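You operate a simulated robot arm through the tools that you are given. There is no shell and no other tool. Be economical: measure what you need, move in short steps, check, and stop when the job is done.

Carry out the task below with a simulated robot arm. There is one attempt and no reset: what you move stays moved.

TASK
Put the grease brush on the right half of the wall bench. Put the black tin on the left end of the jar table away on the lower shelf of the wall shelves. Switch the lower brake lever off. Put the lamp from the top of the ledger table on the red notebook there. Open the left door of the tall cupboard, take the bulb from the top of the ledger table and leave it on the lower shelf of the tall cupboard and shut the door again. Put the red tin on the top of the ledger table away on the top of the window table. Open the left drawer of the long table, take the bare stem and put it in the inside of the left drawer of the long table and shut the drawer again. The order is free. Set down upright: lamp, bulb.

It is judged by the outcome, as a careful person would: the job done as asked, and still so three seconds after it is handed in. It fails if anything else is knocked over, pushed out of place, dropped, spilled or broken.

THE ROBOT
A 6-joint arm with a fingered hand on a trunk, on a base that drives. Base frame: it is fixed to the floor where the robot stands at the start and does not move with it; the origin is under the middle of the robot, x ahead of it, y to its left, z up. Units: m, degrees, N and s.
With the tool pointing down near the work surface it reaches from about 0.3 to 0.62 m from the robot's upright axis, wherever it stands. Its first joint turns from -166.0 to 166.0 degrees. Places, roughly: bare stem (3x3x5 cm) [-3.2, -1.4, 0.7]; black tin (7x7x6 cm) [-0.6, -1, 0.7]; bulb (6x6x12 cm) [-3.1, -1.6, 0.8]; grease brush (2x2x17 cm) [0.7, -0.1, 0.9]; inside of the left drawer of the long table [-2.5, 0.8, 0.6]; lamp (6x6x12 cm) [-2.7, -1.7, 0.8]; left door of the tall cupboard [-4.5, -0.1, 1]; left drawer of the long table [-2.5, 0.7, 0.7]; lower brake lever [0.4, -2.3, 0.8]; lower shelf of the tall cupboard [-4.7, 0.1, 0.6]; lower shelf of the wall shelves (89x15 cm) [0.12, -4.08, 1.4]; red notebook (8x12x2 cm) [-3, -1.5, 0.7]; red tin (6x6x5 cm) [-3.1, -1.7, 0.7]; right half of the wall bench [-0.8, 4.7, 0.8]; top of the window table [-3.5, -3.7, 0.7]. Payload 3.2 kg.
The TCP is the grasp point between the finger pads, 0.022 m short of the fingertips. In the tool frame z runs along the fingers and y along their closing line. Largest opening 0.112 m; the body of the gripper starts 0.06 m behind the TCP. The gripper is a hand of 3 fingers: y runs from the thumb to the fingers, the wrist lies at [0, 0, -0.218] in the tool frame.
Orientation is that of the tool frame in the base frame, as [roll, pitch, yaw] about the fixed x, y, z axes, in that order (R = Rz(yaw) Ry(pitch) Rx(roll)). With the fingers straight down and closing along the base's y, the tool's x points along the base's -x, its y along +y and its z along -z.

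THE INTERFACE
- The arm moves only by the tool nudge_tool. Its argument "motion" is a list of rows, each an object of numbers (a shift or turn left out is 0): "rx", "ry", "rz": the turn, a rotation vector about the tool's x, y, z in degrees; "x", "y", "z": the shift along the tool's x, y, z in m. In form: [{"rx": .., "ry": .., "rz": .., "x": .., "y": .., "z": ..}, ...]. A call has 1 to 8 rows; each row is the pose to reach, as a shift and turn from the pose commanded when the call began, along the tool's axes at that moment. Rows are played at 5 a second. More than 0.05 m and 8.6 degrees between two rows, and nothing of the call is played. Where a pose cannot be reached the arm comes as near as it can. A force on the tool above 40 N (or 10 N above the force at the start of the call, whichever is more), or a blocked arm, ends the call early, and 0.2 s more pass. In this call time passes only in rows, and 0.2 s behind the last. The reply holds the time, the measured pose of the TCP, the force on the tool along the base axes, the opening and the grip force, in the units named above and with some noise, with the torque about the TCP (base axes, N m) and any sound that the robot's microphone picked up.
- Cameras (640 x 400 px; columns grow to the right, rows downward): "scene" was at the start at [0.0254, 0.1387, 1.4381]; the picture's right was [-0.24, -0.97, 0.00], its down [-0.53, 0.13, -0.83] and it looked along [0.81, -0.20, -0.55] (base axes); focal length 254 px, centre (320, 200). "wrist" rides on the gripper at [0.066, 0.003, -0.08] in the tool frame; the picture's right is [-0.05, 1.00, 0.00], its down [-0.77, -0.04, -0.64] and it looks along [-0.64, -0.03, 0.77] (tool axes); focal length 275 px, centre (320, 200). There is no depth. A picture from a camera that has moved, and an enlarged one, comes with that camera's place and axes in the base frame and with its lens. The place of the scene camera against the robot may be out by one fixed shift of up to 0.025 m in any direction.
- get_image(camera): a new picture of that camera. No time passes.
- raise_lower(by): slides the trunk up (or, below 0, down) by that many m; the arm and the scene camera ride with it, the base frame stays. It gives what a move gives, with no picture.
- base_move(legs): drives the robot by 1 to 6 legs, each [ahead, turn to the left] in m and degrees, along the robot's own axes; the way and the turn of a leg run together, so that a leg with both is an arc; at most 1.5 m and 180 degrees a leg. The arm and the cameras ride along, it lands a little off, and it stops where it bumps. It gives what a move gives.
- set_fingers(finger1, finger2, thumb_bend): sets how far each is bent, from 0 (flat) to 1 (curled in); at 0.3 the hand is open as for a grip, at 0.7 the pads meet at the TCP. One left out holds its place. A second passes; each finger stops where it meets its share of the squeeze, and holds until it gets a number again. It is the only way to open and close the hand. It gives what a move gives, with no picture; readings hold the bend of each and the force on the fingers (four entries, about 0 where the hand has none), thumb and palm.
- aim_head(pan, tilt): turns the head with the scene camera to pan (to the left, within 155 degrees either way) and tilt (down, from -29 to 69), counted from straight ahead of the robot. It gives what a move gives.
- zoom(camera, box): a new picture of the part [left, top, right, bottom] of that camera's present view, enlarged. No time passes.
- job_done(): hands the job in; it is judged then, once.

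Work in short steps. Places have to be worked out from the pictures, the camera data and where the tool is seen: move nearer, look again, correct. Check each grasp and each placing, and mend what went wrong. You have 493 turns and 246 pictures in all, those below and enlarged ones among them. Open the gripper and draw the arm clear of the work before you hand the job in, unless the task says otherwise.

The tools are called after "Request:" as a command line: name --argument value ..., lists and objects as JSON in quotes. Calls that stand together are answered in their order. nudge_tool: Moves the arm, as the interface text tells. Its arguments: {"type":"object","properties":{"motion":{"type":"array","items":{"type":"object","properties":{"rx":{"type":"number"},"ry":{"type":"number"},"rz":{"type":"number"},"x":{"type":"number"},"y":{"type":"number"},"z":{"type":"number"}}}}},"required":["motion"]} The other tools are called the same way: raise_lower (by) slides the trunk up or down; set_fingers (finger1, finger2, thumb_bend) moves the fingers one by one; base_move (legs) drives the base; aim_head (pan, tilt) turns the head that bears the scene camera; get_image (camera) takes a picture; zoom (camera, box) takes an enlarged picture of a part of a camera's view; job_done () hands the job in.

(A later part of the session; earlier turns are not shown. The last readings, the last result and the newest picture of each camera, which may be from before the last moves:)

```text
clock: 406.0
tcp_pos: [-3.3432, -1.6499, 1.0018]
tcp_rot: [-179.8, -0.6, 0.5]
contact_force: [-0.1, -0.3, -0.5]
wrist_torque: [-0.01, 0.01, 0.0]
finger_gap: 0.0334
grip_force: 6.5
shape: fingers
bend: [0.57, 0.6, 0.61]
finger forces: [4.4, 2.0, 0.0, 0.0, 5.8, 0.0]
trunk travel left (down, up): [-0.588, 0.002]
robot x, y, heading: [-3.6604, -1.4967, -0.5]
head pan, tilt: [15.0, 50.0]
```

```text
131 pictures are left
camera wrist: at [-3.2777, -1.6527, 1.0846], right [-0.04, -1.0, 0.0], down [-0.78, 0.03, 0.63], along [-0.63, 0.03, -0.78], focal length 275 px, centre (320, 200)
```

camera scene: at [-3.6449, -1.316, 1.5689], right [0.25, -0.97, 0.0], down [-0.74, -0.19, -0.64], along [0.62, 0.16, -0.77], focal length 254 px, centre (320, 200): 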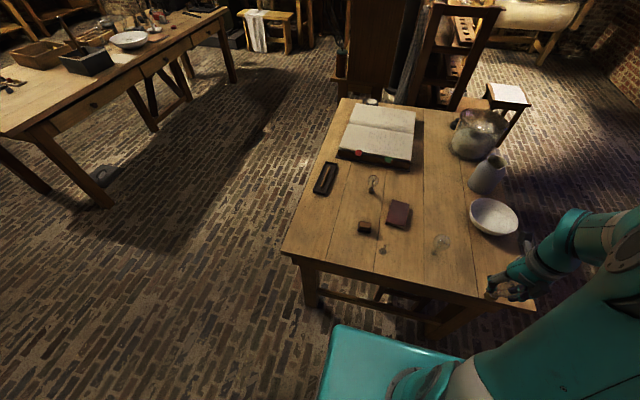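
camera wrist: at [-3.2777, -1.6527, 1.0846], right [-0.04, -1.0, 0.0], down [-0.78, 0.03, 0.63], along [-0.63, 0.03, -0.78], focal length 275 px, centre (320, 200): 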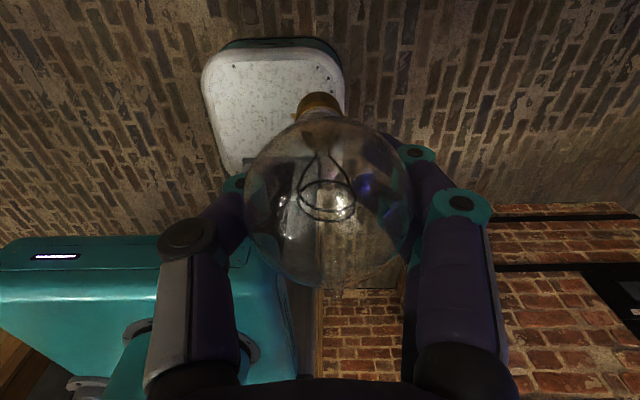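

Notebook confirmed at ≈(-2.968,-1.467). I flip the hand back so the camera looks ahead, and drive 11 cm closer.

Request:
nudge_tool --motion '[{"rz": -8.5}, {"rz": -17}, {"rz": -25.5}, {"rz": -34}, {"rz": -42.5}, {"rz": -51}, {"rz": -59.5}, {"rz": -68}]'

Request:
nudge_tool --motion '[{"rz": -8.5}, {"rz": -17}, {"rz": -25.5}, {"rz": -34}, {"rz": -42.5}, {"rz": -51}, {"rz": -59.5}, {"rz": -68}]'

Request:
nudge_tool --motion '[{"rz": -8.5}, {"rz": -17}, {"rz": -25.5}, {"rz": -34}, {"rz": -42.5}]'

Request:
base_move --legs '[[0.11, 0]]'

Request:
get_image --camera "wrist"

```text
clock: 407.8
tcp_pos: [-3.3437, -1.6488, 1.0013]
tcp_rot: [179.6, -0.4, 68.6]
contact_force: [-0.6, -0.4, -0.3]
wrist_torque: [-0.03, 0.01, 0.01]
finger_gap: 0.0332
grip_force: 6.1
shape: fingers
bend: [0.57, 0.6, 0.61]
finger forces: [4.4, 2.1, 0.1, 0.0, 5.8, 0.0]
trunk travel left (down, up): [-0.588, 0.002]
robot x, y, heading: [-3.6601, -1.4962, -0.5]
head pan, tilt: [15.0, 50.0]
```

```text
clock: 409.6
tcp_pos: [-3.3436, -1.6495, 1.002]
tcp_rot: [179.5, 0.3, 136.4]
contact_force: [-0.6, 0.2, -0.3]
wrist_torque: [0.01, -0.01, 0.03]
finger_gap: 0.0333
grip_force: 6.6
shape: fingers
bend: [0.57, 0.6, 0.61]
finger forces: [4.4, 2.0, 0.0, 0.0, 5.6, 0.0]
trunk travel left (down, up): [-0.588, 0.002]
robot x, y, heading: [-3.6586, -1.493, -0.4]
head pan, tilt: [15.0, 50.0]
```

```text
clock: 410.8
tcp_pos: [-3.343, -1.6499, 1.0018]
tcp_rot: [179.6, 0.5, 179.2]
contact_force: [0.1, 0.6, -1.3]
wrist_torque: [-0.01, -0.01, 0.0]
finger_gap: 0.0334
grip_force: 6.4
shape: fingers
bend: [0.57, 0.6, 0.61]
finger forces: [4.4, 2.0, 0.1, 0.0, 5.6, 0.0]
trunk travel left (down, up): [-0.588, 0.002]
robot x, y, heading: [-3.6585, -1.4972, -0.4]
head pan, tilt: [15.0, 50.0]
```

```text
clock: 412.0
tcp_pos: [-3.2319, -1.6514, 1.0014]
tcp_rot: [179.7, 0.5, 178.9]
contact_force: [-0.2, -0.8, -0.6]
wrist_torque: [0.0, -0.01, 0.0]
finger_gap: 0.0332
grip_force: 6.7
shape: fingers
bend: [0.57, 0.6, 0.61]
finger forces: [4.4, 2.0, 0.0, 0.1, 5.7, 0.0]
trunk travel left (down, up): [-0.588, 0.002]
robot x, y, heading: [-3.5517, -1.4951, -0.7]
head pan, tilt: [15.0, 50.0]
```

```text
130 pictures are left
camera wrist: at [-3.299, -1.6476, 1.0828], right [0.07, 1.0, 0.0], down [0.76, -0.05, 0.64], along [0.64, -0.04, -0.77], focal length 275 px, centre (320, 200)
```

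wrist: 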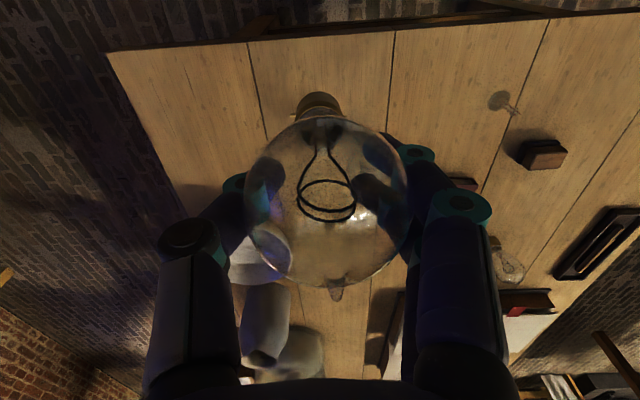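

Move over the notebook at reduced height.

Request:
nudge_tool --motion '[{"x": -0.033, "y": 0.023, "z": 0.006}, {"x": -0.066, "y": 0.046, "z": 0.012}, {"x": -0.099, "y": 0.069, "z": 0.018}, {"x": -0.132, "y": 0.092, "z": 0.024}, {"x": -0.165, "y": 0.115, "z": 0.03}, {"x": -0.198, "y": 0.138, "z": 0.036}, {"x": -0.231, "y": 0.161, "z": 0.042}, {"x": -0.262, "y": 0.184, "z": 0.05}]'

Request:
get_image --camera "wrist"

Request:
zoom --camera "scene" --box '[310, 130, 510, 290]'

```text
clock: 413.8
tcp_pos: [-2.9649, -1.4718, 0.9541]
tcp_rot: [179.8, 0.4, 178.8]
contact_force: [0.3, 0.2, -0.3]
wrist_torque: [-0.02, -0.02, -0.03]
finger_gap: 0.0332
grip_force: 6.1
shape: fingers
bend: [0.57, 0.61, 0.61]
finger forces: [4.4, 1.9, 0.0, 0.0, 5.7, 0.0]
trunk travel left (down, up): [-0.588, 0.002]
robot x, y, heading: [-3.5486, -1.4958, -0.8]
head pan, tilt: [15.0, 50.0]
```

```text
129 pictures are left
camera wrist: at [-3.032, -1.4686, 1.0363], right [0.07, 1.0, 0.0], down [0.77, -0.05, 0.64], along [0.64, -0.04, -0.77], focal length 275 px, centre (320, 200)
```

wrist: 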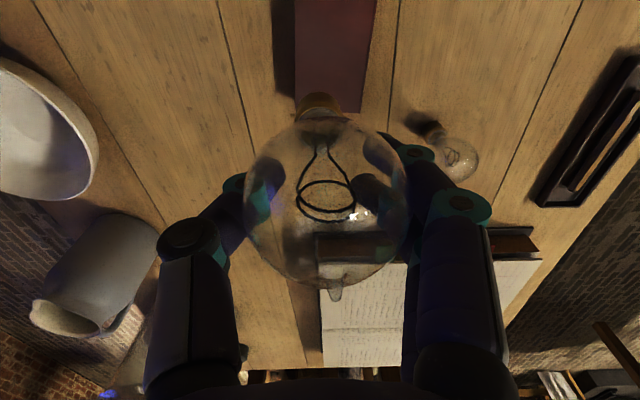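

```text
2.50 times, centred on (410, 210) of scene
camera zoom: at [-3.5335, -1.3166, 1.5689], right [0.25, -0.97, 0.0], down [-0.74, -0.19, -0.64], along [0.62, 0.16, -0.77], focal length 635 px, centre (95, 175)
```

zoom: 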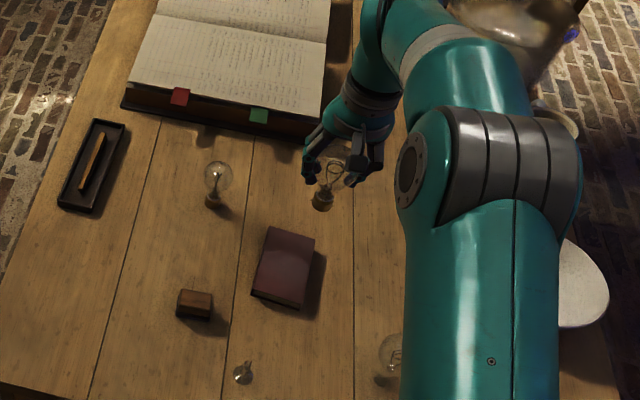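

Aligned within 6 mm over the notebook (centre ≈(-2.971,-1.466)). I lower to just above it.

Request:
nudge_tool --motion '[{"x": 0.005, "y": 0.006, "z": 0.04}, {"x": 0.005, "y": 0.006, "z": 0.08}, {"x": 0.005, "y": 0.006, "z": 0.11}, {"x": 0.005, "y": 0.006, "z": 0.128}]'

Request:
get_image --camera "wrist"

Request:
zoom --camera "scene" --box '[350, 150, 470, 250]'

```text
clock: 414.8
tcp_pos: [-2.9703, -1.4659, 0.8269]
tcp_rot: [179.8, 0.5, 178.9]
contact_force: [-0.8, -0.2, -1.5]
wrist_torque: [-0.02, -0.04, 0.0]
finger_gap: 0.0332
grip_force: 6.3
shape: fingers
bend: [0.58, 0.61, 0.61]
finger forces: [4.3, 2.2, 0.0, 0.1, 5.7, 0.1]
trunk travel left (down, up): [-0.588, 0.002]
robot x, y, heading: [-3.5523, -1.4963, -0.4]
head pan, tilt: [15.0, 50.0]
```

```text
127 pictures are left
camera wrist: at [-3.0366, -1.4617, 0.9083], right [0.07, 1.0, 0.0], down [0.76, -0.05, 0.64], along [0.64, -0.04, -0.77], focal length 275 px, centre (320, 200)
```

wrist: 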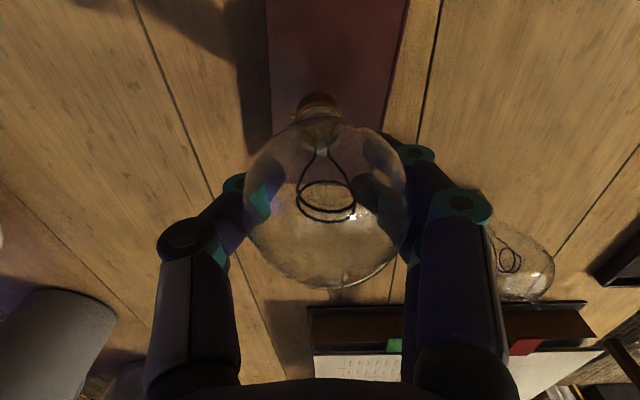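

```text
4.00 times, centred on (410, 200) of scene
camera zoom: at [-3.534, -1.317, 1.569], right [0.25, -0.97, 0.0], down [-0.74, -0.19, -0.64], along [0.62, 0.16, -0.77], focal length 1016 px, centre (-40, 200)
```

zoom: 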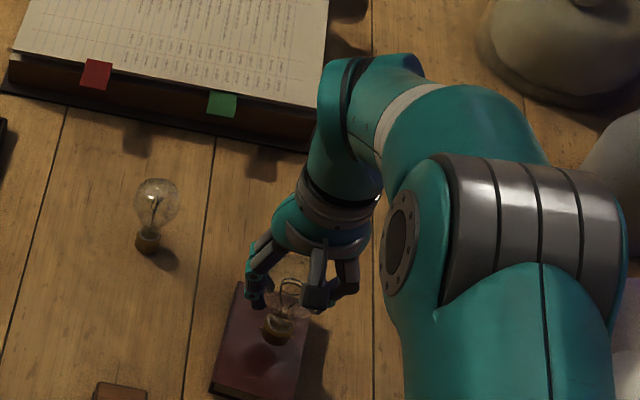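

Well placed. Lower slowly to contact.

Request:
nudge_tool --motion '[{"y": 0.003, "z": 0.007}, {"y": 0.003, "z": 0.012}, {"y": 0.003, "z": 0.016}]'

```text
clock: 415.6
tcp_pos: [-2.9705, -1.4621, 0.8109]
tcp_rot: [179.8, 0.6, 178.8]
contact_force: [0.1, 0.8, -1.2]
wrist_torque: [0.04, 0.02, 0.0]
finger_gap: 0.0331
grip_force: 6.1
shape: fingers
bend: [0.58, 0.61, 0.61]
finger forces: [4.4, 2.1, 0.1, 0.0, 5.7, 0.0]
trunk travel left (down, up): [-0.588, 0.002]
robot x, y, heading: [-3.5517, -1.4997, -0.5]
head pan, tilt: [15.0, 50.0]
```

Request:
nudge_tool --motion '[{"z": 0.003}, {"z": 0.006}, {"z": 0.009}]'

Request:
get_image --camera "wrist"

```text
clock: 416.4
tcp_pos: [-2.9704, -1.4619, 0.801]
tcp_rot: [179.7, 0.5, 178.9]
contact_force: [1.4, 0.1, 0.7]
wrist_torque: [-0.01, 0.0, 0.0]
finger_gap: 0.0266
grip_force: 2.7
shape: fingers
bend: [0.6, 0.64, 0.63]
finger forces: [2.4, 0.1, 0.0, 0.0, 2.6, 0.0]
trunk travel left (down, up): [-0.588, 0.002]
robot x, y, heading: [-3.5484, -1.5006, -0.7]
head pan, tilt: [15.0, 50.0]
```

```text
125 pictures are left
camera wrist: at [-3.0372, -1.4584, 0.8831], right [0.07, 1.0, 0.0], down [0.76, -0.05, 0.64], along [0.64, -0.04, -0.77], focal length 275 px, centre (320, 200)
```

wrist: 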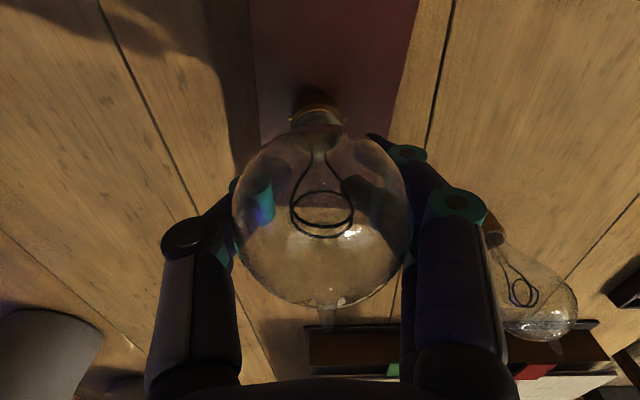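

The lamp is seated (grip relaxed on contact). I open to 0.42 and lift straight up.

Request:
set_fingers --finger1 0.4 --finger2 0.4 --thumb_bend 0.4

Request:
get_image --camera "wrist"

```text
clock: 417.4
tcp_pos: [-2.9698, -1.4625, 0.8021]
tcp_rot: [179.9, 0.5, 178.9]
contact_force: [-1.3, -0.3, -0.8]
wrist_torque: [0.01, 0.0, 0.0]
finger_gap: 0.0831
grip_force: 0.0
shape: fingers
bend: [0.4, 0.4, 0.4]
finger forces: [0.0, 0.0, 0.1, 0.0, 0.0, 0.0]
trunk travel left (down, up): [-0.588, 0.002]
robot x, y, heading: [-3.5461, -1.4959, -0.6]
head pan, tilt: [15.0, 50.0]
```

```text
124 pictures are left
camera wrist: at [-3.0371, -1.4584, 0.8831], right [0.07, 1.0, 0.0], down [0.76, -0.05, 0.64], along [0.64, -0.04, -0.77], focal length 275 px, centre (320, 200)
```

wrist: 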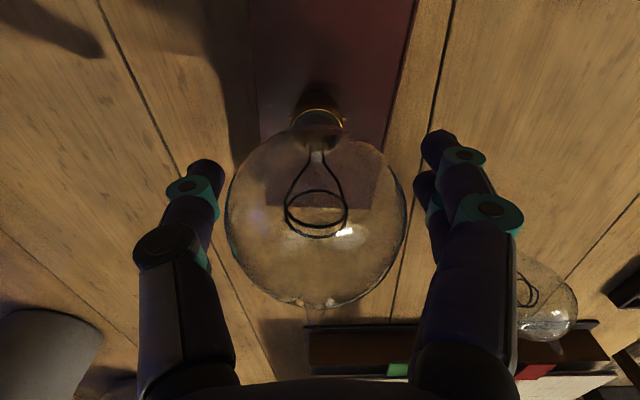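

The lamp stands free and upright. I rise straight up and check.

Request:
nudge_tool --motion '[{"z": -0.03}, {"z": -0.06}, {"z": -0.1}, {"z": -0.14}]'

Request:
get_image --camera "wrist"

```text
clock: 418.4
tcp_pos: [-2.9739, -1.4644, 0.9417]
tcp_rot: [179.7, 0.5, 178.9]
contact_force: [0.4, 0.1, -0.9]
wrist_torque: [0.0, -0.04, 0.01]
finger_gap: 0.0831
grip_force: 0.1
shape: fingers
bend: [0.4, 0.4, 0.4]
finger forces: [0.1, 0.0, 0.0, 0.0, 0.0, 0.1]
trunk travel left (down, up): [-0.588, 0.002]
robot x, y, heading: [-3.548, -1.4953, -0.3]
head pan, tilt: [15.0, 50.0]
```

```text
123 pictures are left
camera wrist: at [-3.0409, -1.4597, 1.0232], right [0.07, 1.0, 0.0], down [0.76, -0.05, 0.64], along [0.64, -0.04, -0.77], focal length 275 px, centre (320, 200)
```

wrist: 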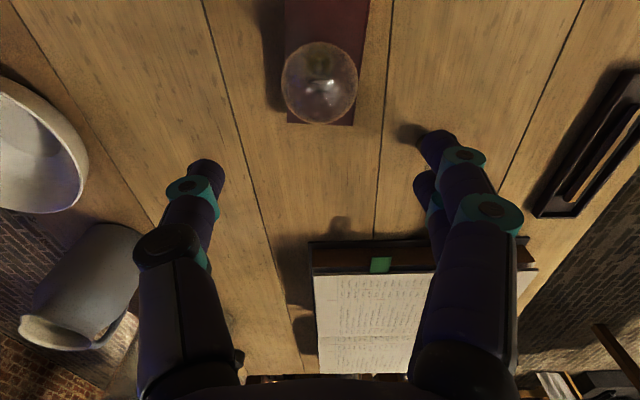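

Lamp done. Next the tall cupboard: I retract and drive there to inspect the left door.

Request:
nudge_tool --motion '[{"x": 0.04, "z": -0.02}, {"x": 0.08, "z": -0.04}, {"x": 0.12, "z": -0.06}, {"x": 0.165, "z": -0.08}, {"x": 0.21, "z": -0.1}, {"x": 0.255, "z": -0.1}]'

Request:
base_move --legs '[[-0.12, 0], [0, 90], [1.35, 0], [0, 90]]'

Request:
aim_head --pan 10 --tilt 25

Request:
get_image --camera "scene"

Request:
get_image --camera "wrist"

```text
clock: 419.8
tcp_pos: [-3.228, -1.4584, 1.0394]
tcp_rot: [179.7, 0.6, 178.9]
contact_force: [-0.1, -0.7, 0.8]
wrist_torque: [-0.03, -0.01, 0.0]
finger_gap: 0.083
grip_force: 0.0
shape: fingers
bend: [0.4, 0.4, 0.4]
finger forces: [0.1, 0.0, 0.0, 0.1, 0.0, 0.0]
trunk travel left (down, up): [-0.588, 0.002]
robot x, y, heading: [-3.5467, -1.4936, -0.4]
head pan, tilt: [15.0, 50.0]
```

```text
clock: 435.2
tcp_pos: [-3.9912, -0.1545, 1.0406]
tcp_rot: [179.8, 0.5, -1.2]
contact_force: [-0.5, -0.5, -0.3]
wrist_torque: [-0.02, -0.01, 0.0]
finger_gap: 0.083
grip_force: 0.0
shape: fingers
bend: [0.4, 0.4, 0.4]
finger forces: [0.1, 0.0, 0.0, 0.0, 0.1, 0.0]
trunk travel left (down, up): [-0.588, 0.002]
robot x, y, heading: [-3.6653, -0.1156, 179.4]
head pan, tilt: [15.0, 50.0]
```

```text
clock: 436.1
tcp_pos: [-3.9902, -0.154, 1.0393]
tcp_rot: [179.8, 0.4, -1.1]
contact_force: [-0.6, 0.4, 0.8]
wrist_torque: [0.0, 0.0, -0.02]
finger_gap: 0.0832
grip_force: 0.0
shape: fingers
bend: [0.4, 0.4, 0.4]
finger forces: [0.0, 0.0, 0.1, 0.0, 0.1, 0.0]
trunk travel left (down, up): [-0.588, 0.002]
robot x, y, heading: [-3.663, -0.1124, 179.6]
head pan, tilt: [10.0, 25.0]
```

```text
122 pictures are left
camera scene: at [-3.7001, -0.3024, 1.6064], right [-0.16, 0.99, 0.0], down [0.42, 0.07, -0.91], along [-0.89, -0.15, -0.42], focal length 254 px, centre (320, 200)
```

scene: 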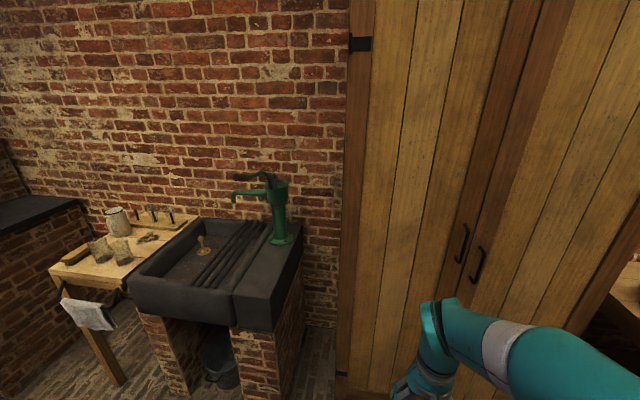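

```text
121 pictures are left
camera wrist: at [-3.9233, -0.1589, 1.1204], right [-0.07, -1.0, 0.0], down [-0.76, 0.05, 0.64], along [-0.64, 0.04, -0.77], focal length 275 px, centre (320, 200)
```

wrist: 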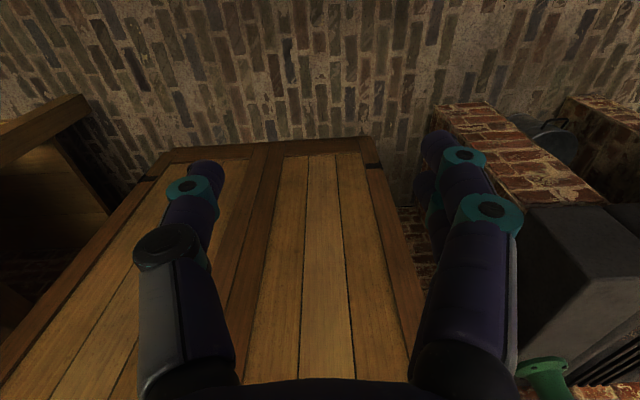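

Left door hinged on its left (south) side, with a vertical bar handle near the seam. I zoom in on the handles.

Request:
zoom --camera "scene" --box '[420, 190, 540, 310]'

```text
3.33 times, centred on (480, 250) of scene
camera zoom: at [-3.7001, -0.3024, 1.6064], right [-0.16, 0.99, 0.0], down [0.42, 0.07, -0.91], along [-0.89, -0.15, -0.42], focal length 847 px, centre (-213, 33)
```

zoom: 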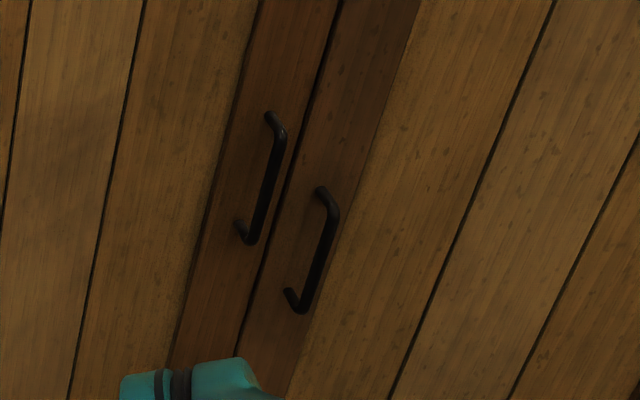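

I lower the trunk 0.25 m for a second view to triangulate the handle.

Request:
raise_lower --by -0.25

Request:
zoom --camera "scene" --box '[400, 80, 560, 240]'

```text
clock: 438.7
tcp_pos: [-3.9902, -0.1538, 0.788]
tcp_rot: [179.7, 0.5, -1.1]
contact_force: [0.4, 0.0, -1.4]
wrist_torque: [0.0, 0.01, -0.01]
finger_gap: 0.0831
grip_force: 0.0
shape: fingers
bend: [0.4, 0.4, 0.4]
finger forces: [0.0, 0.0, 0.0, 0.0, 0.1, 0.0]
trunk travel left (down, up): [-0.338, 0.252]
robot x, y, heading: [-3.6677, -0.1122, 179.4]
head pan, tilt: [10.0, 25.0]
```

```text
2.50 times, centred on (480, 160) of scene
camera zoom: at [-3.7001, -0.3024, 1.3565], right [-0.16, 0.99, 0.0], down [0.42, 0.07, -0.91], along [-0.89, -0.15, -0.42], focal length 635 px, centre (-80, 300)
```

zoom: 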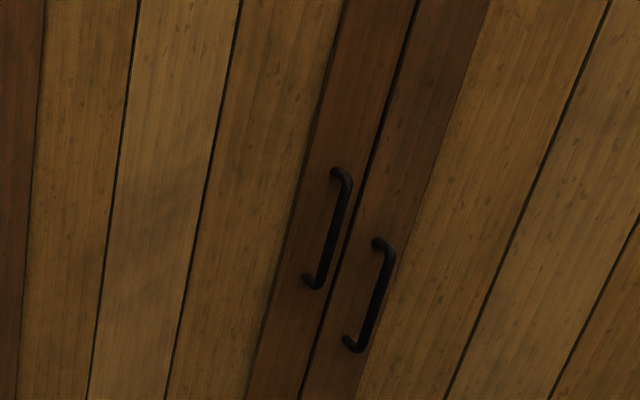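

Left handle bar: (-4.443,0.045), z 1.06–1.19; door face ≈ x -4.475, hinge near y≈-0.26. I raise the trunk and tilt the hand to point horizontally at the cupboard.

Request:
raise_lower --by 0.2

Request:
nudge_tool --motion '[{"ry": -8, "x": -0.024, "y": -0.02, "z": -0.01}, {"ry": -16, "x": -0.048, "y": -0.04, "z": -0.02}, {"ry": -24, "x": -0.072, "y": -0.06, "z": -0.03}, {"ry": -32, "x": -0.096, "y": -0.08, "z": -0.04}, {"ry": -40, "x": -0.12, "y": -0.1, "z": -0.05}, {"ry": -48, "x": -0.144, "y": -0.12, "z": -0.06}, {"ry": -56, "x": -0.168, "y": -0.14, "z": -0.07}, {"ry": -64, "x": -0.192, "y": -0.16, "z": -0.08}]'

```text
clock: 440.9
tcp_pos: [-3.9903, -0.1546, 0.9884]
tcp_rot: [179.7, 0.5, -1.2]
contact_force: [-0.2, -0.2, -0.1]
wrist_torque: [0.03, -0.03, 0.03]
finger_gap: 0.0832
grip_force: 0.0
shape: fingers
bend: [0.4, 0.4, 0.4]
finger forces: [0.0, 0.1, 0.0, 0.1, 0.0, 0.0]
trunk travel left (down, up): [-0.538, 0.052]
robot x, y, heading: [-3.6667, -0.1152, 179.6]
head pan, tilt: [10.0, 25.0]
```

```text
clock: 442.7
tcp_pos: [-4.1924, 0.0128, 1.1353]
tcp_rot: [-175.2, 57.0, -3.5]
contact_force: [-0.1, 0.8, 0.8]
wrist_torque: [0.02, -0.01, 0.0]
finger_gap: 0.0839
grip_force: 0.1
shape: fingers
bend: [0.4, 0.4, 0.4]
finger forces: [0.0, 0.0, 0.0, 0.1, 0.1, 0.1]
out of reach, approached as far as the arm can: row 6, 7, 8
trunk travel left (down, up): [-0.538, 0.052]
robot x, y, heading: [-3.6624, -0.1153, 179.3]
head pan, tilt: [10.0, 25.0]
```

The tilt limit here is ~55°, so I'll grip the bar with the hand inclined 50°. I drive 13 cm closer and straighten the orientation to a pre-grasp pose.

Request:
base_move --legs '[[0.13, 0]]'

Request:
nudge_tool --motion '[{"rx": -3.9, "ry": 3.4, "rz": -1.3, "x": -0.034, "y": -0.016, "z": 0.01}, {"rx": -7.7, "ry": 6.8, "rz": -2.5, "x": -0.068, "y": -0.032, "z": 0.02}]'

Request:
get_image --camera "wrist"

Request:
get_image --camera "scene"

```text
clock: 443.9
tcp_pos: [-4.3226, 0.0129, 1.1357]
tcp_rot: [-175.1, 56.9, -3.5]
contact_force: [-0.3, -0.1, 0.2]
wrist_torque: [0.01, 0.02, 0.01]
finger_gap: 0.0836
grip_force: 0.0
shape: fingers
bend: [0.4, 0.4, 0.4]
finger forces: [0.0, 0.1, 0.1, 0.0, 0.1, 0.0]
trunk travel left (down, up): [-0.538, 0.052]
robot x, y, heading: [-3.7941, -0.1116, 179.1]
head pan, tilt: [10.0, 25.0]
```

```text
clock: 444.6
tcp_pos: [-4.3719, 0.0515, 1.1835]
tcp_rot: [-179.9, 49.9, 0.2]
contact_force: [-0.6, -0.3, 0.0]
wrist_torque: [0.0, -0.01, 0.05]
finger_gap: 0.0835
grip_force: 0.0
shape: fingers
bend: [0.4, 0.4, 0.4]
finger forces: [0.0, 0.0, 0.0, 0.0, 0.0, 0.0]
trunk travel left (down, up): [-0.538, 0.052]
robot x, y, heading: [-3.7966, -0.1135, 179.5]
head pan, tilt: [10.0, 25.0]
```

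```text
118 pictures are left
camera wrist: at [-4.2676, 0.0478, 1.186], right [-0.03, -1.0, 0.04], down [-0.01, 0.04, 1.0], along [-1.0, 0.03, -0.01], focal length 275 px, centre (320, 200)
```

wrist: 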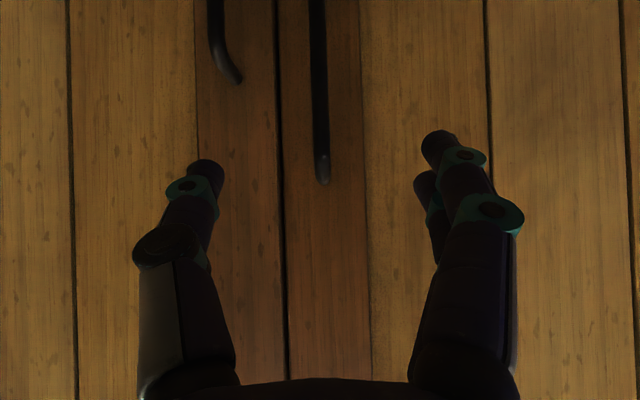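

```text
117 pictures are left
camera scene: at [-3.8315, -0.3002, 1.5565], right [-0.16, 0.99, 0.0], down [0.42, 0.07, -0.91], along [-0.89, -0.15, -0.42], focal length 254 px, centre (320, 200)
```

scene: 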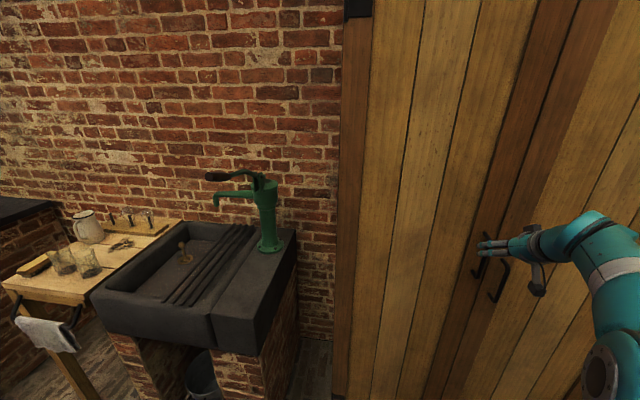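

The left handle bar is straight ahead (y≈0.05, top z≈1.17). I narrow the hand to clear the other handle and advance 8.8 cm along the tool axis.

Request:
set_fingers --finger1 0.5 --finger2 0.5 --thumb_bend 0.52

Request:
nudge_tool --motion '[{"z": 0.03}, {"z": 0.055}, {"z": 0.075}, {"z": 0.088}]'

Request:
get_image --camera "wrist"

```text
clock: 445.6
tcp_pos: [-4.372, 0.0497, 1.184]
tcp_rot: [-179.8, 49.9, 0.3]
contact_force: [-0.1, 0.5, 0.4]
wrist_torque: [0.0, 0.0, -0.01]
finger_gap: 0.0528
grip_force: 0.1
shape: fingers
bend: [0.5, 0.5, 0.52]
finger forces: [0.0, 0.0, 0.1, 0.0, 0.0, 0.0]
trunk travel left (down, up): [-0.538, 0.052]
robot x, y, heading: [-3.7976, -0.1137, 179.2]
head pan, tilt: [10.0, 25.0]
```

```text
clock: 446.6
tcp_pos: [-4.4407, 0.0497, 1.1278]
tcp_rot: [-179.8, 50.1, 0.2]
contact_force: [-0.3, -1.0, 0.0]
wrist_torque: [0.02, 0.03, 0.01]
finger_gap: 0.0528
grip_force: 0.1
shape: fingers
bend: [0.5, 0.5, 0.52]
finger forces: [0.0, 0.0, 0.0, 0.0, 0.0, 0.0]
trunk travel left (down, up): [-0.538, 0.052]
robot x, y, heading: [-3.7974, -0.1131, 179.1]
head pan, tilt: [10.0, 25.0]
```

```text
116 pictures are left
camera wrist: at [-4.3361, 0.0462, 1.1302], right [-0.03, -1.0, 0.03], down [-0.01, 0.03, 1.0], along [-1.0, 0.03, -0.01], focal length 275 px, centre (320, 200)
```

wrist: 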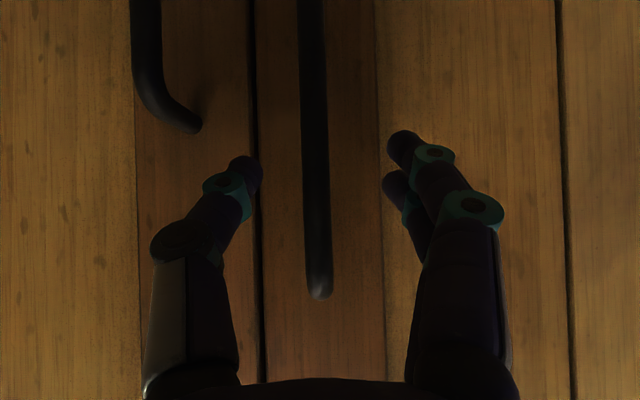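

Bar is between thumb and fingers. Close on it.

Request:
set_fingers --finger1 0.8 --finger2 0.8 --thumb_bend 0.8

Request:
get_image --camera "wrist"

```text
clock: 447.6
tcp_pos: [-4.4419, 0.0497, 1.127]
tcp_rot: [-180.0, 49.8, 0.2]
contact_force: [-0.9, -1.6, -7.1]
wrist_torque: [-0.1, 0.01, 0.02]
finger_gap: 0.0022
grip_force: 9.2
shape: fingers
bend: [0.75, 0.78, 0.73]
finger forces: [8.0, 0.1, 0.0, 0.0, 10.5, 0.0]
trunk travel left (down, up): [-0.538, 0.052]
robot x, y, heading: [-3.7992, -0.1182, 179.3]
head pan, tilt: [10.0, 25.0]
```

```text
115 pictures are left
camera wrist: at [-4.3366, 0.0461, 1.1295], right [-0.03, -1.0, 0.03], down [-0.01, 0.03, 1.0], along [-1.0, 0.03, -0.01], focal length 275 px, centre (320, 200)
```

wrist: 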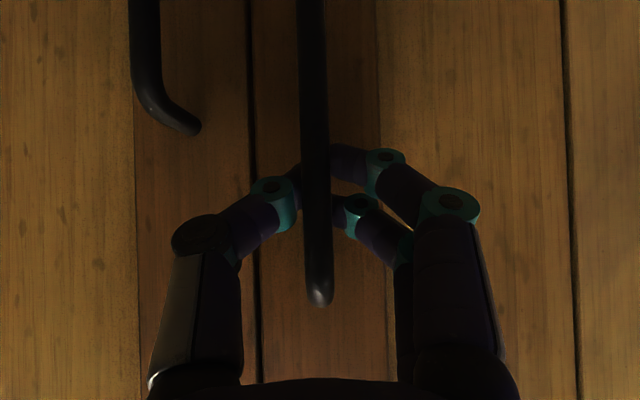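

The fingertips hook behind the bar. I pull along the door's arc, first ~15°.

Request:
nudge_tool --motion '[{"x": 0.0087, "y": 0.002, "z": -0.0104}, {"x": 0.0174, "y": 0.004, "z": -0.0207}, {"x": 0.034, "y": 0.0104, "z": -0.0406}, {"x": 0.0508, "y": 0.019, "z": -0.0605}]'

Request:
get_image --camera "wrist"

```text
clock: 448.6
tcp_pos: [-4.3611, 0.0322, 1.1279]
tcp_rot: [-179.8, 50.1, 0.3]
contact_force: [0.7, -0.2, 1.2]
wrist_torque: [0.03, 0.0, -0.02]
finger_gap: 0.0001
grip_force: 0.1
shape: fingers
bend: [0.77, 0.79, 0.75]
finger forces: [0.1, 0.1, 0.0, 0.0, 0.0, 0.0]
trunk travel left (down, up): [-0.538, 0.052]
robot x, y, heading: [-3.7971, -0.1141, 179.3]
head pan, tilt: [10.0, 25.0]
```

```text
114 pictures are left
camera wrist: at [-4.256, 0.0291, 1.1302], right [-0.03, -1.0, 0.03], down [-0.01, 0.03, 1.0], along [-1.0, 0.03, -0.01], focal length 275 px, centre (320, 200)
```

wrist: 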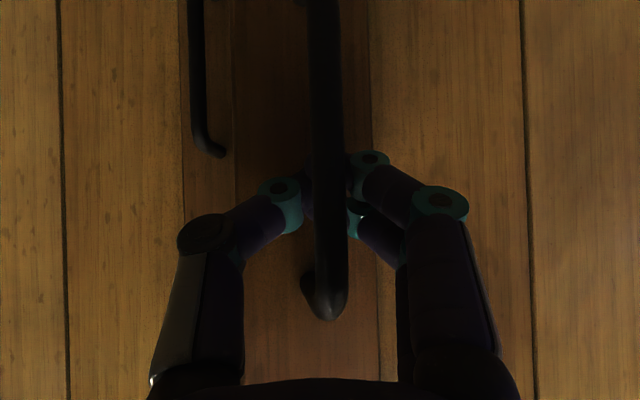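

The door is following (hooked behind the bar). Continue the arc to ~45°.

Request:
nudge_tool --motion '[{"x": 0.0225, "y": 0.016, "z": -0.0268}, {"x": 0.0463, "y": 0.039, "z": -0.0552}, {"x": 0.0649, "y": 0.063, "z": -0.0774}, {"x": 0.0836, "y": 0.095, "z": -0.0996}]'

Request:
get_image --camera "wrist"

Request:
get_image --camera "scene"

```text
clock: 449.6
tcp_pos: [-4.2265, -0.065, 1.1285]
tcp_rot: [-179.8, 50.1, 0.3]
contact_force: [0.9, -0.2, 0.1]
wrist_torque: [0.01, 0.0, -0.04]
finger_gap: 0.0
grip_force: 0.1
shape: fingers
bend: [0.77, 0.79, 0.76]
finger forces: [0.0, 0.1, 0.1, 0.0, 0.0, 0.0]
trunk travel left (down, up): [-0.538, 0.052]
robot x, y, heading: [-3.793, -0.1138, 179.6]
head pan, tilt: [10.0, 25.0]
```

```text
113 pictures are left
camera wrist: at [-4.1232, -0.068, 1.1304], right [-0.03, -1.0, 0.03], down [-0.01, 0.03, 1.0], along [-1.0, 0.03, -0.01], focal length 275 px, centre (320, 200)
```

wrist: 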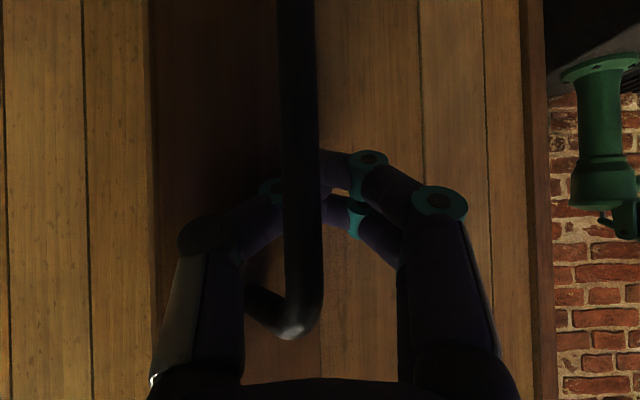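

```text
112 pictures are left
camera scene: at [-3.8285, -0.3023, 1.5563], right [-0.16, 0.99, 0.0], down [0.42, 0.07, -0.91], along [-0.9, -0.15, -0.42], focal length 254 px, centre (320, 200)
```

scene: 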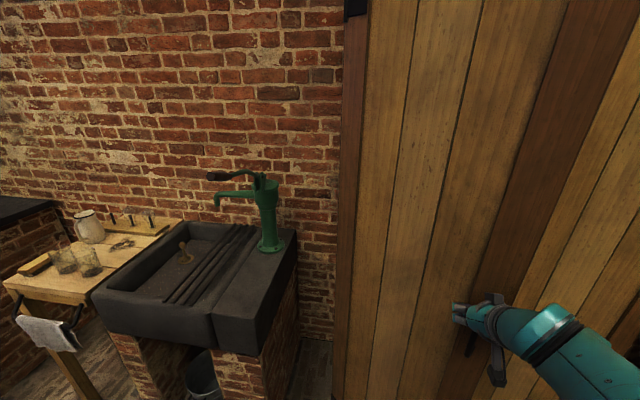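

Door at ~45°. Continue the arc to ~75°.

Request:
nudge_tool --motion '[{"x": 0.0141, "y": 0.031, "z": -0.0169}, {"x": 0.021, "y": 0.05, "z": -0.025}, {"x": 0.0276, "y": 0.07, "z": -0.0329}, {"x": 0.036, "y": 0.1055, "z": -0.0429}, {"x": 0.0424, "y": 0.148, "z": -0.0506}]'

Request:
get_image --camera "wrist"

Request:
get_image --camera "scene"

```text
clock: 450.6
tcp_pos: [-4.1669, -0.1656, 1.125]
tcp_rot: [179.9, 49.3, -0.6]
contact_force: [21.4, 12.0, -4.2]
wrist_torque: [-0.65, 0.81, 0.02]
finger_gap: 0.0
grip_force: 14.0
shape: fingers
bend: [0.78, 0.79, 0.76]
finger forces: [0.0, 0.1, 0.0, 0.0, 28.0, 0.0]
trunk travel left (down, up): [-0.538, 0.052]
robot x, y, heading: [-3.7988, -0.1123, 179.2]
head pan, tilt: [10.0, 25.0]
stopped in row 5: the force on the tool passed its limit at 48 N (the readings are from after the stop); the commanded pose is now the measured one
```

```text
111 pictures are left
camera wrist: at [-4.0621, -0.1695, 1.1285], right [-0.04, -1.0, 0.04], down [-0.02, 0.04, 1.0], along [-1.0, 0.04, -0.02], focal length 275 px, centre (320, 200)
```

wrist: 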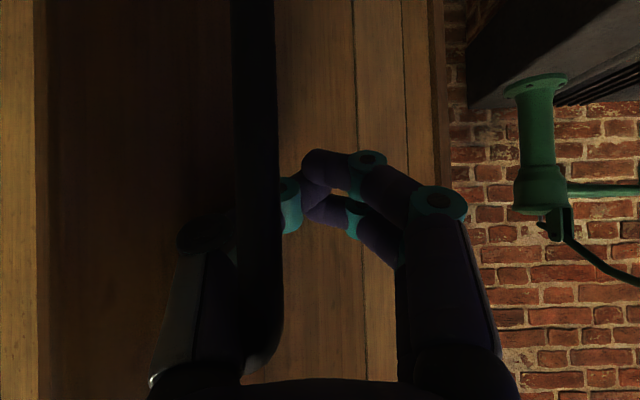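

```text
110 pictures are left
camera scene: at [-3.8255, -0.2978, 1.5569], right [-0.16, 0.99, 0.0], down [0.41, 0.06, -0.91], along [-0.9, -0.14, -0.42], focal length 254 px, centre (320, 200)
```

scene: 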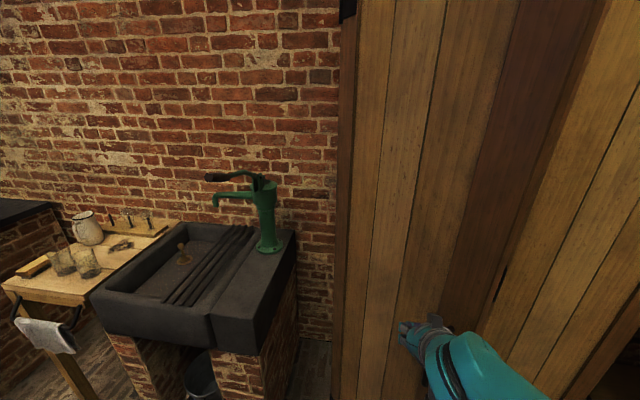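

The bar presses on the thumb; door is at ~50–55°. I'll release the handle and push the door further from its inner side. First relieve and open the fingers.

Request:
nudge_tool --motion '[{"x": 0.006, "y": -0.012, "z": -0.008}]'

Request:
set_fingers --finger1 0.4 --finger2 0.4 --thumb_bend 0.4

Request:
get_image --camera "wrist"

```text
clock: 451.0
tcp_pos: [-4.1612, -0.1561, 1.1252]
tcp_rot: [-179.8, 49.4, 0.1]
contact_force: [1.0, 0.8, -0.6]
wrist_torque: [-0.02, 0.02, 0.02]
finger_gap: 0.0
grip_force: 0.0
shape: fingers
bend: [0.78, 0.79, 0.76]
finger forces: [0.1, 0.0, 0.0, 0.0, 0.1, 0.0]
trunk travel left (down, up): [-0.538, 0.052]
robot x, y, heading: [-3.7994, -0.1125, 179.2]
head pan, tilt: [10.0, 25.0]
```

```text
clock: 452.0
tcp_pos: [-4.1607, -0.1576, 1.1251]
tcp_rot: [-179.9, 49.5, -0.1]
contact_force: [3.7, 0.8, 0.1]
wrist_torque: [-0.28, -0.11, 0.21]
finger_gap: 0.074
grip_force: 10.0
shape: fingers
bend: [0.4, 0.4, 0.45]
finger forces: [0.0, 0.0, 0.0, 0.1, 19.4, 0.0]
trunk travel left (down, up): [-0.538, 0.052]
robot x, y, heading: [-3.7966, -0.1162, 179.1]
head pan, tilt: [10.0, 25.0]
```

```text
109 pictures are left
camera wrist: at [-4.0571, -0.1601, 1.1289], right [-0.03, -1.0, 0.03], down [-0.02, 0.03, 1.0], along [-1.0, 0.03, -0.02], focal length 275 px, centre (320, 200)
```

wrist: 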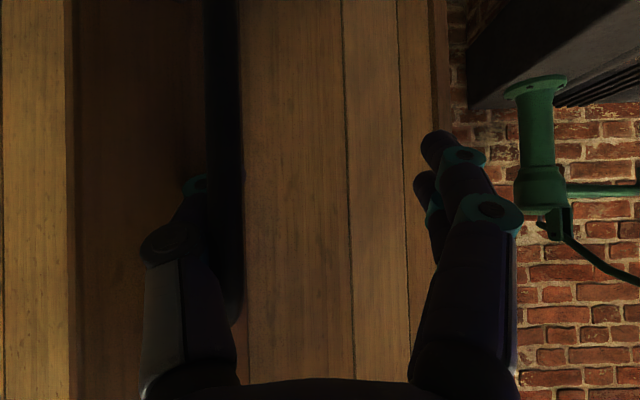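

The thumb presses on the slanted door panel. I bend it a little and withdraw backward.

Request:
set_fingers --thumb_bend 0.5

Request:
nudge_tool --motion '[{"x": 0.013, "z": -0.015}, {"x": 0.026, "z": -0.031}, {"x": 0.045, "z": -0.054}, {"x": 0.064, "z": -0.077}]'

Request:
get_image --camera "wrist"

Request:
get_image --camera "scene"

```text
clock: 453.0
tcp_pos: [-4.162, -0.1552, 1.1242]
tcp_rot: [-179.8, 49.4, 0.0]
contact_force: [4.1, 3.2, 0.1]
wrist_torque: [-0.09, 0.03, -0.08]
finger_gap: 0.0695
grip_force: 3.1
shape: fingers
bend: [0.4, 0.4, 0.5]
finger forces: [0.0, 0.0, 0.1, 0.1, 5.7, 0.1]
trunk travel left (down, up): [-0.538, 0.052]
robot x, y, heading: [-3.7988, -0.1129, 179.3]
head pan, tilt: [10.0, 25.0]
```

```text
clock: 454.0
tcp_pos: [-4.0627, -0.156, 1.1316]
tcp_rot: [-179.9, 49.4, -0.1]
contact_force: [0.0, 0.0, -0.2]
wrist_torque: [-0.02, 0.0, 0.01]
finger_gap: 0.0692
grip_force: 0.0
shape: fingers
bend: [0.4, 0.4, 0.5]
finger forces: [0.1, 0.0, 0.0, 0.0, 0.1, 0.0]
out of reach, approached as far as the arm can: row 4
trunk travel left (down, up): [-0.538, 0.052]
robot x, y, heading: [-3.7953, -0.114, 179.1]
head pan, tilt: [10.0, 25.0]
```

```text
108 pictures are left
camera wrist: at [-3.9582, -0.1604, 1.1354], right [-0.03, -1.0, 0.03], down [-0.02, 0.04, 1.0], along [-1.0, 0.03, -0.02], focal length 275 px, centre (320, 200)
```

wrist: 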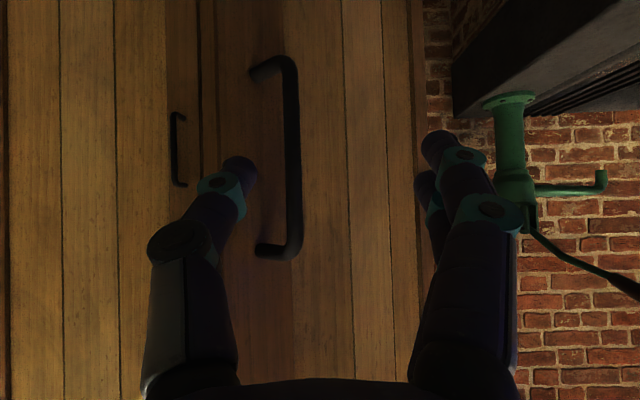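

```text
107 pictures are left
camera scene: at [-3.8311, -0.2998, 1.5565], right [-0.16, 0.99, 0.0], down [0.42, 0.07, -0.91], along [-0.89, -0.14, -0.42], focal length 254 px, centre (320, 200)
```

scene: 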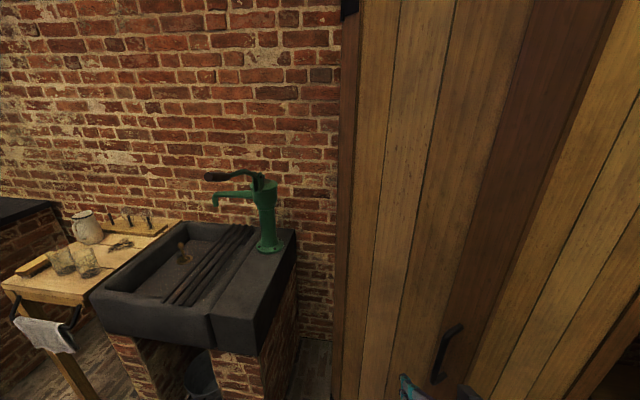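

The door stands ~60° open. I back up slightly, go around its edge with the closed hand and push it wider from the inside.

Request:
base_move --legs '[[-0.08, 0]]'

Request:
set_fingers --finger1 0.65 --finger2 0.65 --thumb_bend 0.65

Request:
nudge_tool --motion '[{"y": -0.045}, {"y": -0.09}, {"y": -0.135}, {"y": -0.18}, {"y": -0.225}, {"y": -0.255}]'

Request:
get_image --camera "wrist"

Request:
get_image --camera "scene"

```text
clock: 455.1
tcp_pos: [-3.9806, -0.1593, 1.1314]
tcp_rot: [-179.8, 49.3, 0.0]
contact_force: [-0.3, 0.6, -0.4]
wrist_torque: [0.02, 0.04, -0.01]
finger_gap: 0.0692
grip_force: 0.1
shape: fingers
bend: [0.4, 0.4, 0.5]
finger forces: [0.1, 0.0, 0.1, 0.0, 0.1, 0.0]
trunk travel left (down, up): [-0.538, 0.052]
robot x, y, heading: [-3.7167, -0.1177, 179.2]
head pan, tilt: [10.0, 25.0]
```

```text
clock: 456.1
tcp_pos: [-3.9821, -0.1594, 1.1322]
tcp_rot: [-179.9, 49.2, 0.0]
contact_force: [-0.2, -1.5, 0.7]
wrist_torque: [0.01, 0.03, -0.01]
finger_gap: 0.0145
grip_force: 0.1
shape: fingers
bend: [0.65, 0.65, 0.65]
finger forces: [0.0, 0.1, 0.1, 0.1, 0.0, 0.1]
trunk travel left (down, up): [-0.538, 0.052]
robot x, y, heading: [-3.7175, -0.1172, 179.0]
head pan, tilt: [10.0, 25.0]
```

```text
clock: 456.5
tcp_pos: [-3.94, -0.2383, 1.1279]
tcp_rot: [178.5, 46.8, 33.1]
contact_force: [-0.5, 0.2, -0.7]
wrist_torque: [-0.01, -0.02, 0.01]
finger_gap: 0.0141
grip_force: 0.1
shape: fingers
bend: [0.65, 0.65, 0.65]
finger forces: [0.1, 0.0, 0.0, 0.1, 0.0, 0.0]
out of reach, approached as far as the arm can: row 1, 2
trunk travel left (down, up): [-0.538, 0.052]
robot x, y, heading: [-3.7144, -0.1117, 179.1]
head pan, tilt: [10.0, 25.0]
stopped in row 2: the arm was blocked; the commanded pose is now the measured one
```

```text
106 pictures are left
camera wrist: at [-3.8529, -0.1829, 1.137], right [0.53, -0.84, 0.05], down [-0.08, 0.01, 1.0], along [-0.84, -0.54, -0.07], focal length 275 px, centre (320, 200)
```

wrist: 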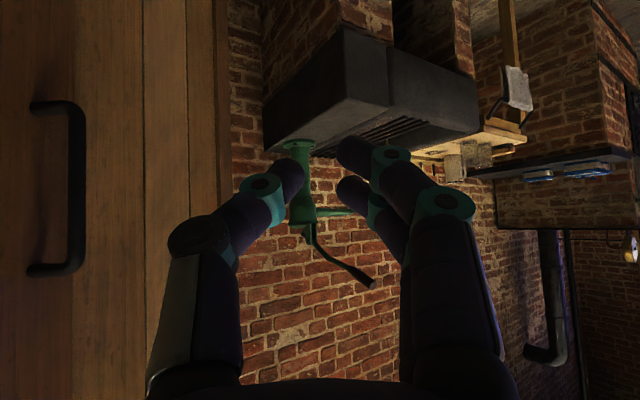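

```text
105 pictures are left
camera scene: at [-3.7504, -0.3019, 1.5561], right [-0.16, 0.99, 0.0], down [0.42, 0.07, -0.91], along [-0.89, -0.14, -0.42], focal length 254 px, centre (320, 200)
```

scene: 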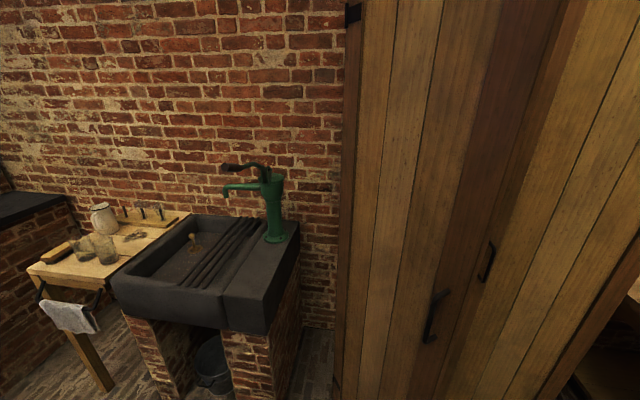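

The arm folded too close to its own axis. I untilt the tool while moving it forward to recover a normal pose.

Request:
nudge_tool --motion '[{"ry": 6.7, "x": 0.002, "y": -0.018, "z": 0.014}, {"ry": 13.4, "x": 0.004, "y": -0.036, "z": 0.028}, {"ry": 20.1, "x": 0.006, "y": -0.053, "z": 0.043}, {"ry": 26.8, "x": 0.009, "y": -0.071, "z": 0.057}, {"ry": 33.5, "x": 0.011, "y": -0.089, "z": 0.071}, {"ry": 40.2, "x": 0.013, "y": -0.106, "z": 0.086}, {"ry": 46.8, "x": 0.015, "y": -0.124, "z": 0.1}]'

```text
clock: 457.0
tcp_pos: [-3.9291, -0.2667, 1.1192]
tcp_rot: [178.5, 40.2, 45.7]
contact_force: [-0.5, 0.2, 0.2]
wrist_torque: [-0.01, -0.02, 0.02]
finger_gap: 0.0139
grip_force: 0.0
shape: fingers
bend: [0.65, 0.65, 0.65]
finger forces: [0.1, 0.0, 0.0, 0.1, 0.0, 0.0]
trunk travel left (down, up): [-0.538, 0.052]
robot x, y, heading: [-3.715, -0.1157, 179.3]
head pan, tilt: [10.0, 25.0]
stopped in row 2: the arm was blocked; the commanded pose is now the measured one
```

Blocked again, likely near the head mast. I move the hand straight forward away from the body, no rotation.

Request:
nudge_tool --motion '[{"x": -0.007, "y": -0.018, "z": 0.006}, {"x": -0.013, "y": -0.036, "z": 0.011}, {"x": -0.027, "y": -0.071, "z": 0.022}, {"x": -0.04, "y": -0.107, "z": 0.034}, {"x": -0.053, "y": -0.142, "z": 0.045}]'

Request:
aim_head --pan -10 --tilt 45

Request:
get_image --camera "scene"

```text
clock: 458.2
tcp_pos: [-4.0799, -0.2187, 1.118]
tcp_rot: [178.6, 39.9, 45.2]
contact_force: [0.1, -0.2, -0.3]
wrist_torque: [0.01, -0.01, -0.01]
finger_gap: 0.0139
grip_force: 0.0
shape: fingers
bend: [0.65, 0.65, 0.65]
finger forces: [0.0, 0.0, 0.1, 0.0, 0.0, 0.0]
trunk travel left (down, up): [-0.538, 0.052]
robot x, y, heading: [-3.7186, -0.1118, 179.5]
head pan, tilt: [10.0, 25.0]
```

```text
clock: 459.0
tcp_pos: [-4.078, -0.2206, 1.1162]
tcp_rot: [178.6, 40.0, 45.3]
contact_force: [-0.4, -0.3, -0.5]
wrist_torque: [0.0, -0.01, 0.01]
finger_gap: 0.0139
grip_force: 0.0
shape: fingers
bend: [0.65, 0.65, 0.65]
finger forces: [0.1, 0.0, 0.0, 0.0, 0.1, 0.1]
trunk travel left (down, up): [-0.538, 0.052]
robot x, y, heading: [-3.7148, -0.1145, 179.1]
head pan, tilt: [-10.0, 45.0]
```

```text
104 pictures are left
camera scene: at [-3.7386, -0.272, 1.5259], right [0.19, 0.98, 0.0], down [0.69, -0.13, -0.71], along [-0.7, 0.13, -0.71], focal length 254 px, centre (320, 200)
```

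scene: 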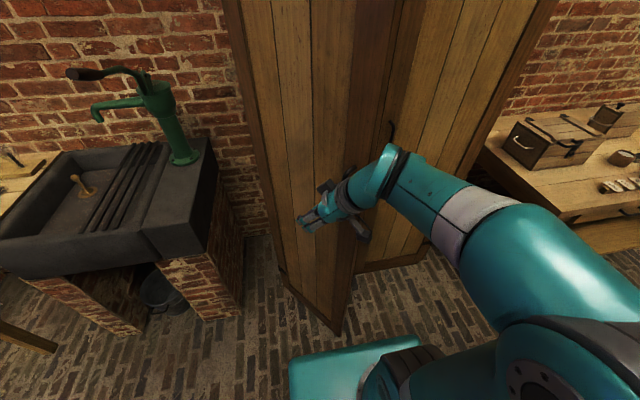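

The door's free edge is at (-4.17,-0.086), ~60° open. I bring the hand to tool-down at about (-4.03,-0.05), clear of the door.

Request:
nudge_tool --motion '[{"ry": 6.7, "x": 0.025, "y": -0.014, "z": -0.01}, {"ry": 13.4, "x": 0.05, "y": -0.028, "z": -0.02}, {"ry": 20.1, "x": 0.076, "y": -0.042, "z": -0.031}, {"ry": 26.8, "x": 0.101, "y": -0.056, "z": -0.041}, {"ry": 33.5, "x": 0.126, "y": -0.07, "z": -0.052}, {"ry": 40, "x": 0.1515, "y": -0.084, "z": -0.062}]'

Request:
nudge_tool --motion '[{"rz": 8}, {"rz": 16}, {"rz": 24}, {"rz": 32}, {"rz": 40}, {"rz": 45}]'

```text
clock: 460.4
tcp_pos: [-4.0332, -0.0532, 1.0609]
tcp_rot: [179.1, -0.1, 46.1]
contact_force: [0.2, 0.7, 0.0]
wrist_torque: [0.03, 0.04, 0.01]
finger_gap: 0.014
grip_force: 0.2
shape: fingers
bend: [0.65, 0.65, 0.65]
finger forces: [0.0, 0.0, 0.0, 0.0, 0.1, 0.0]
out of reach, approached as far as the arm can: row 3, 4, 5, 6
trunk travel left (down, up): [-0.538, 0.052]
robot x, y, heading: [-3.716, -0.1145, 179.0]
head pan, tilt: [-10.0, 45.0]
```

```text
clock: 461.8
tcp_pos: [-4.0333, -0.0544, 1.0615]
tcp_rot: [179.1, -0.6, 1.4]
contact_force: [0.0, 1.2, -0.1]
wrist_torque: [-0.03, 0.02, 0.01]
finger_gap: 0.0138
grip_force: 0.0
shape: fingers
bend: [0.65, 0.65, 0.65]
finger forces: [0.0, 0.0, 0.1, 0.0, 0.1, 0.0]
trunk travel left (down, up): [-0.538, 0.052]
robot x, y, heading: [-3.7182, -0.1172, 179.1]
head pan, tilt: [-10.0, 45.0]
```

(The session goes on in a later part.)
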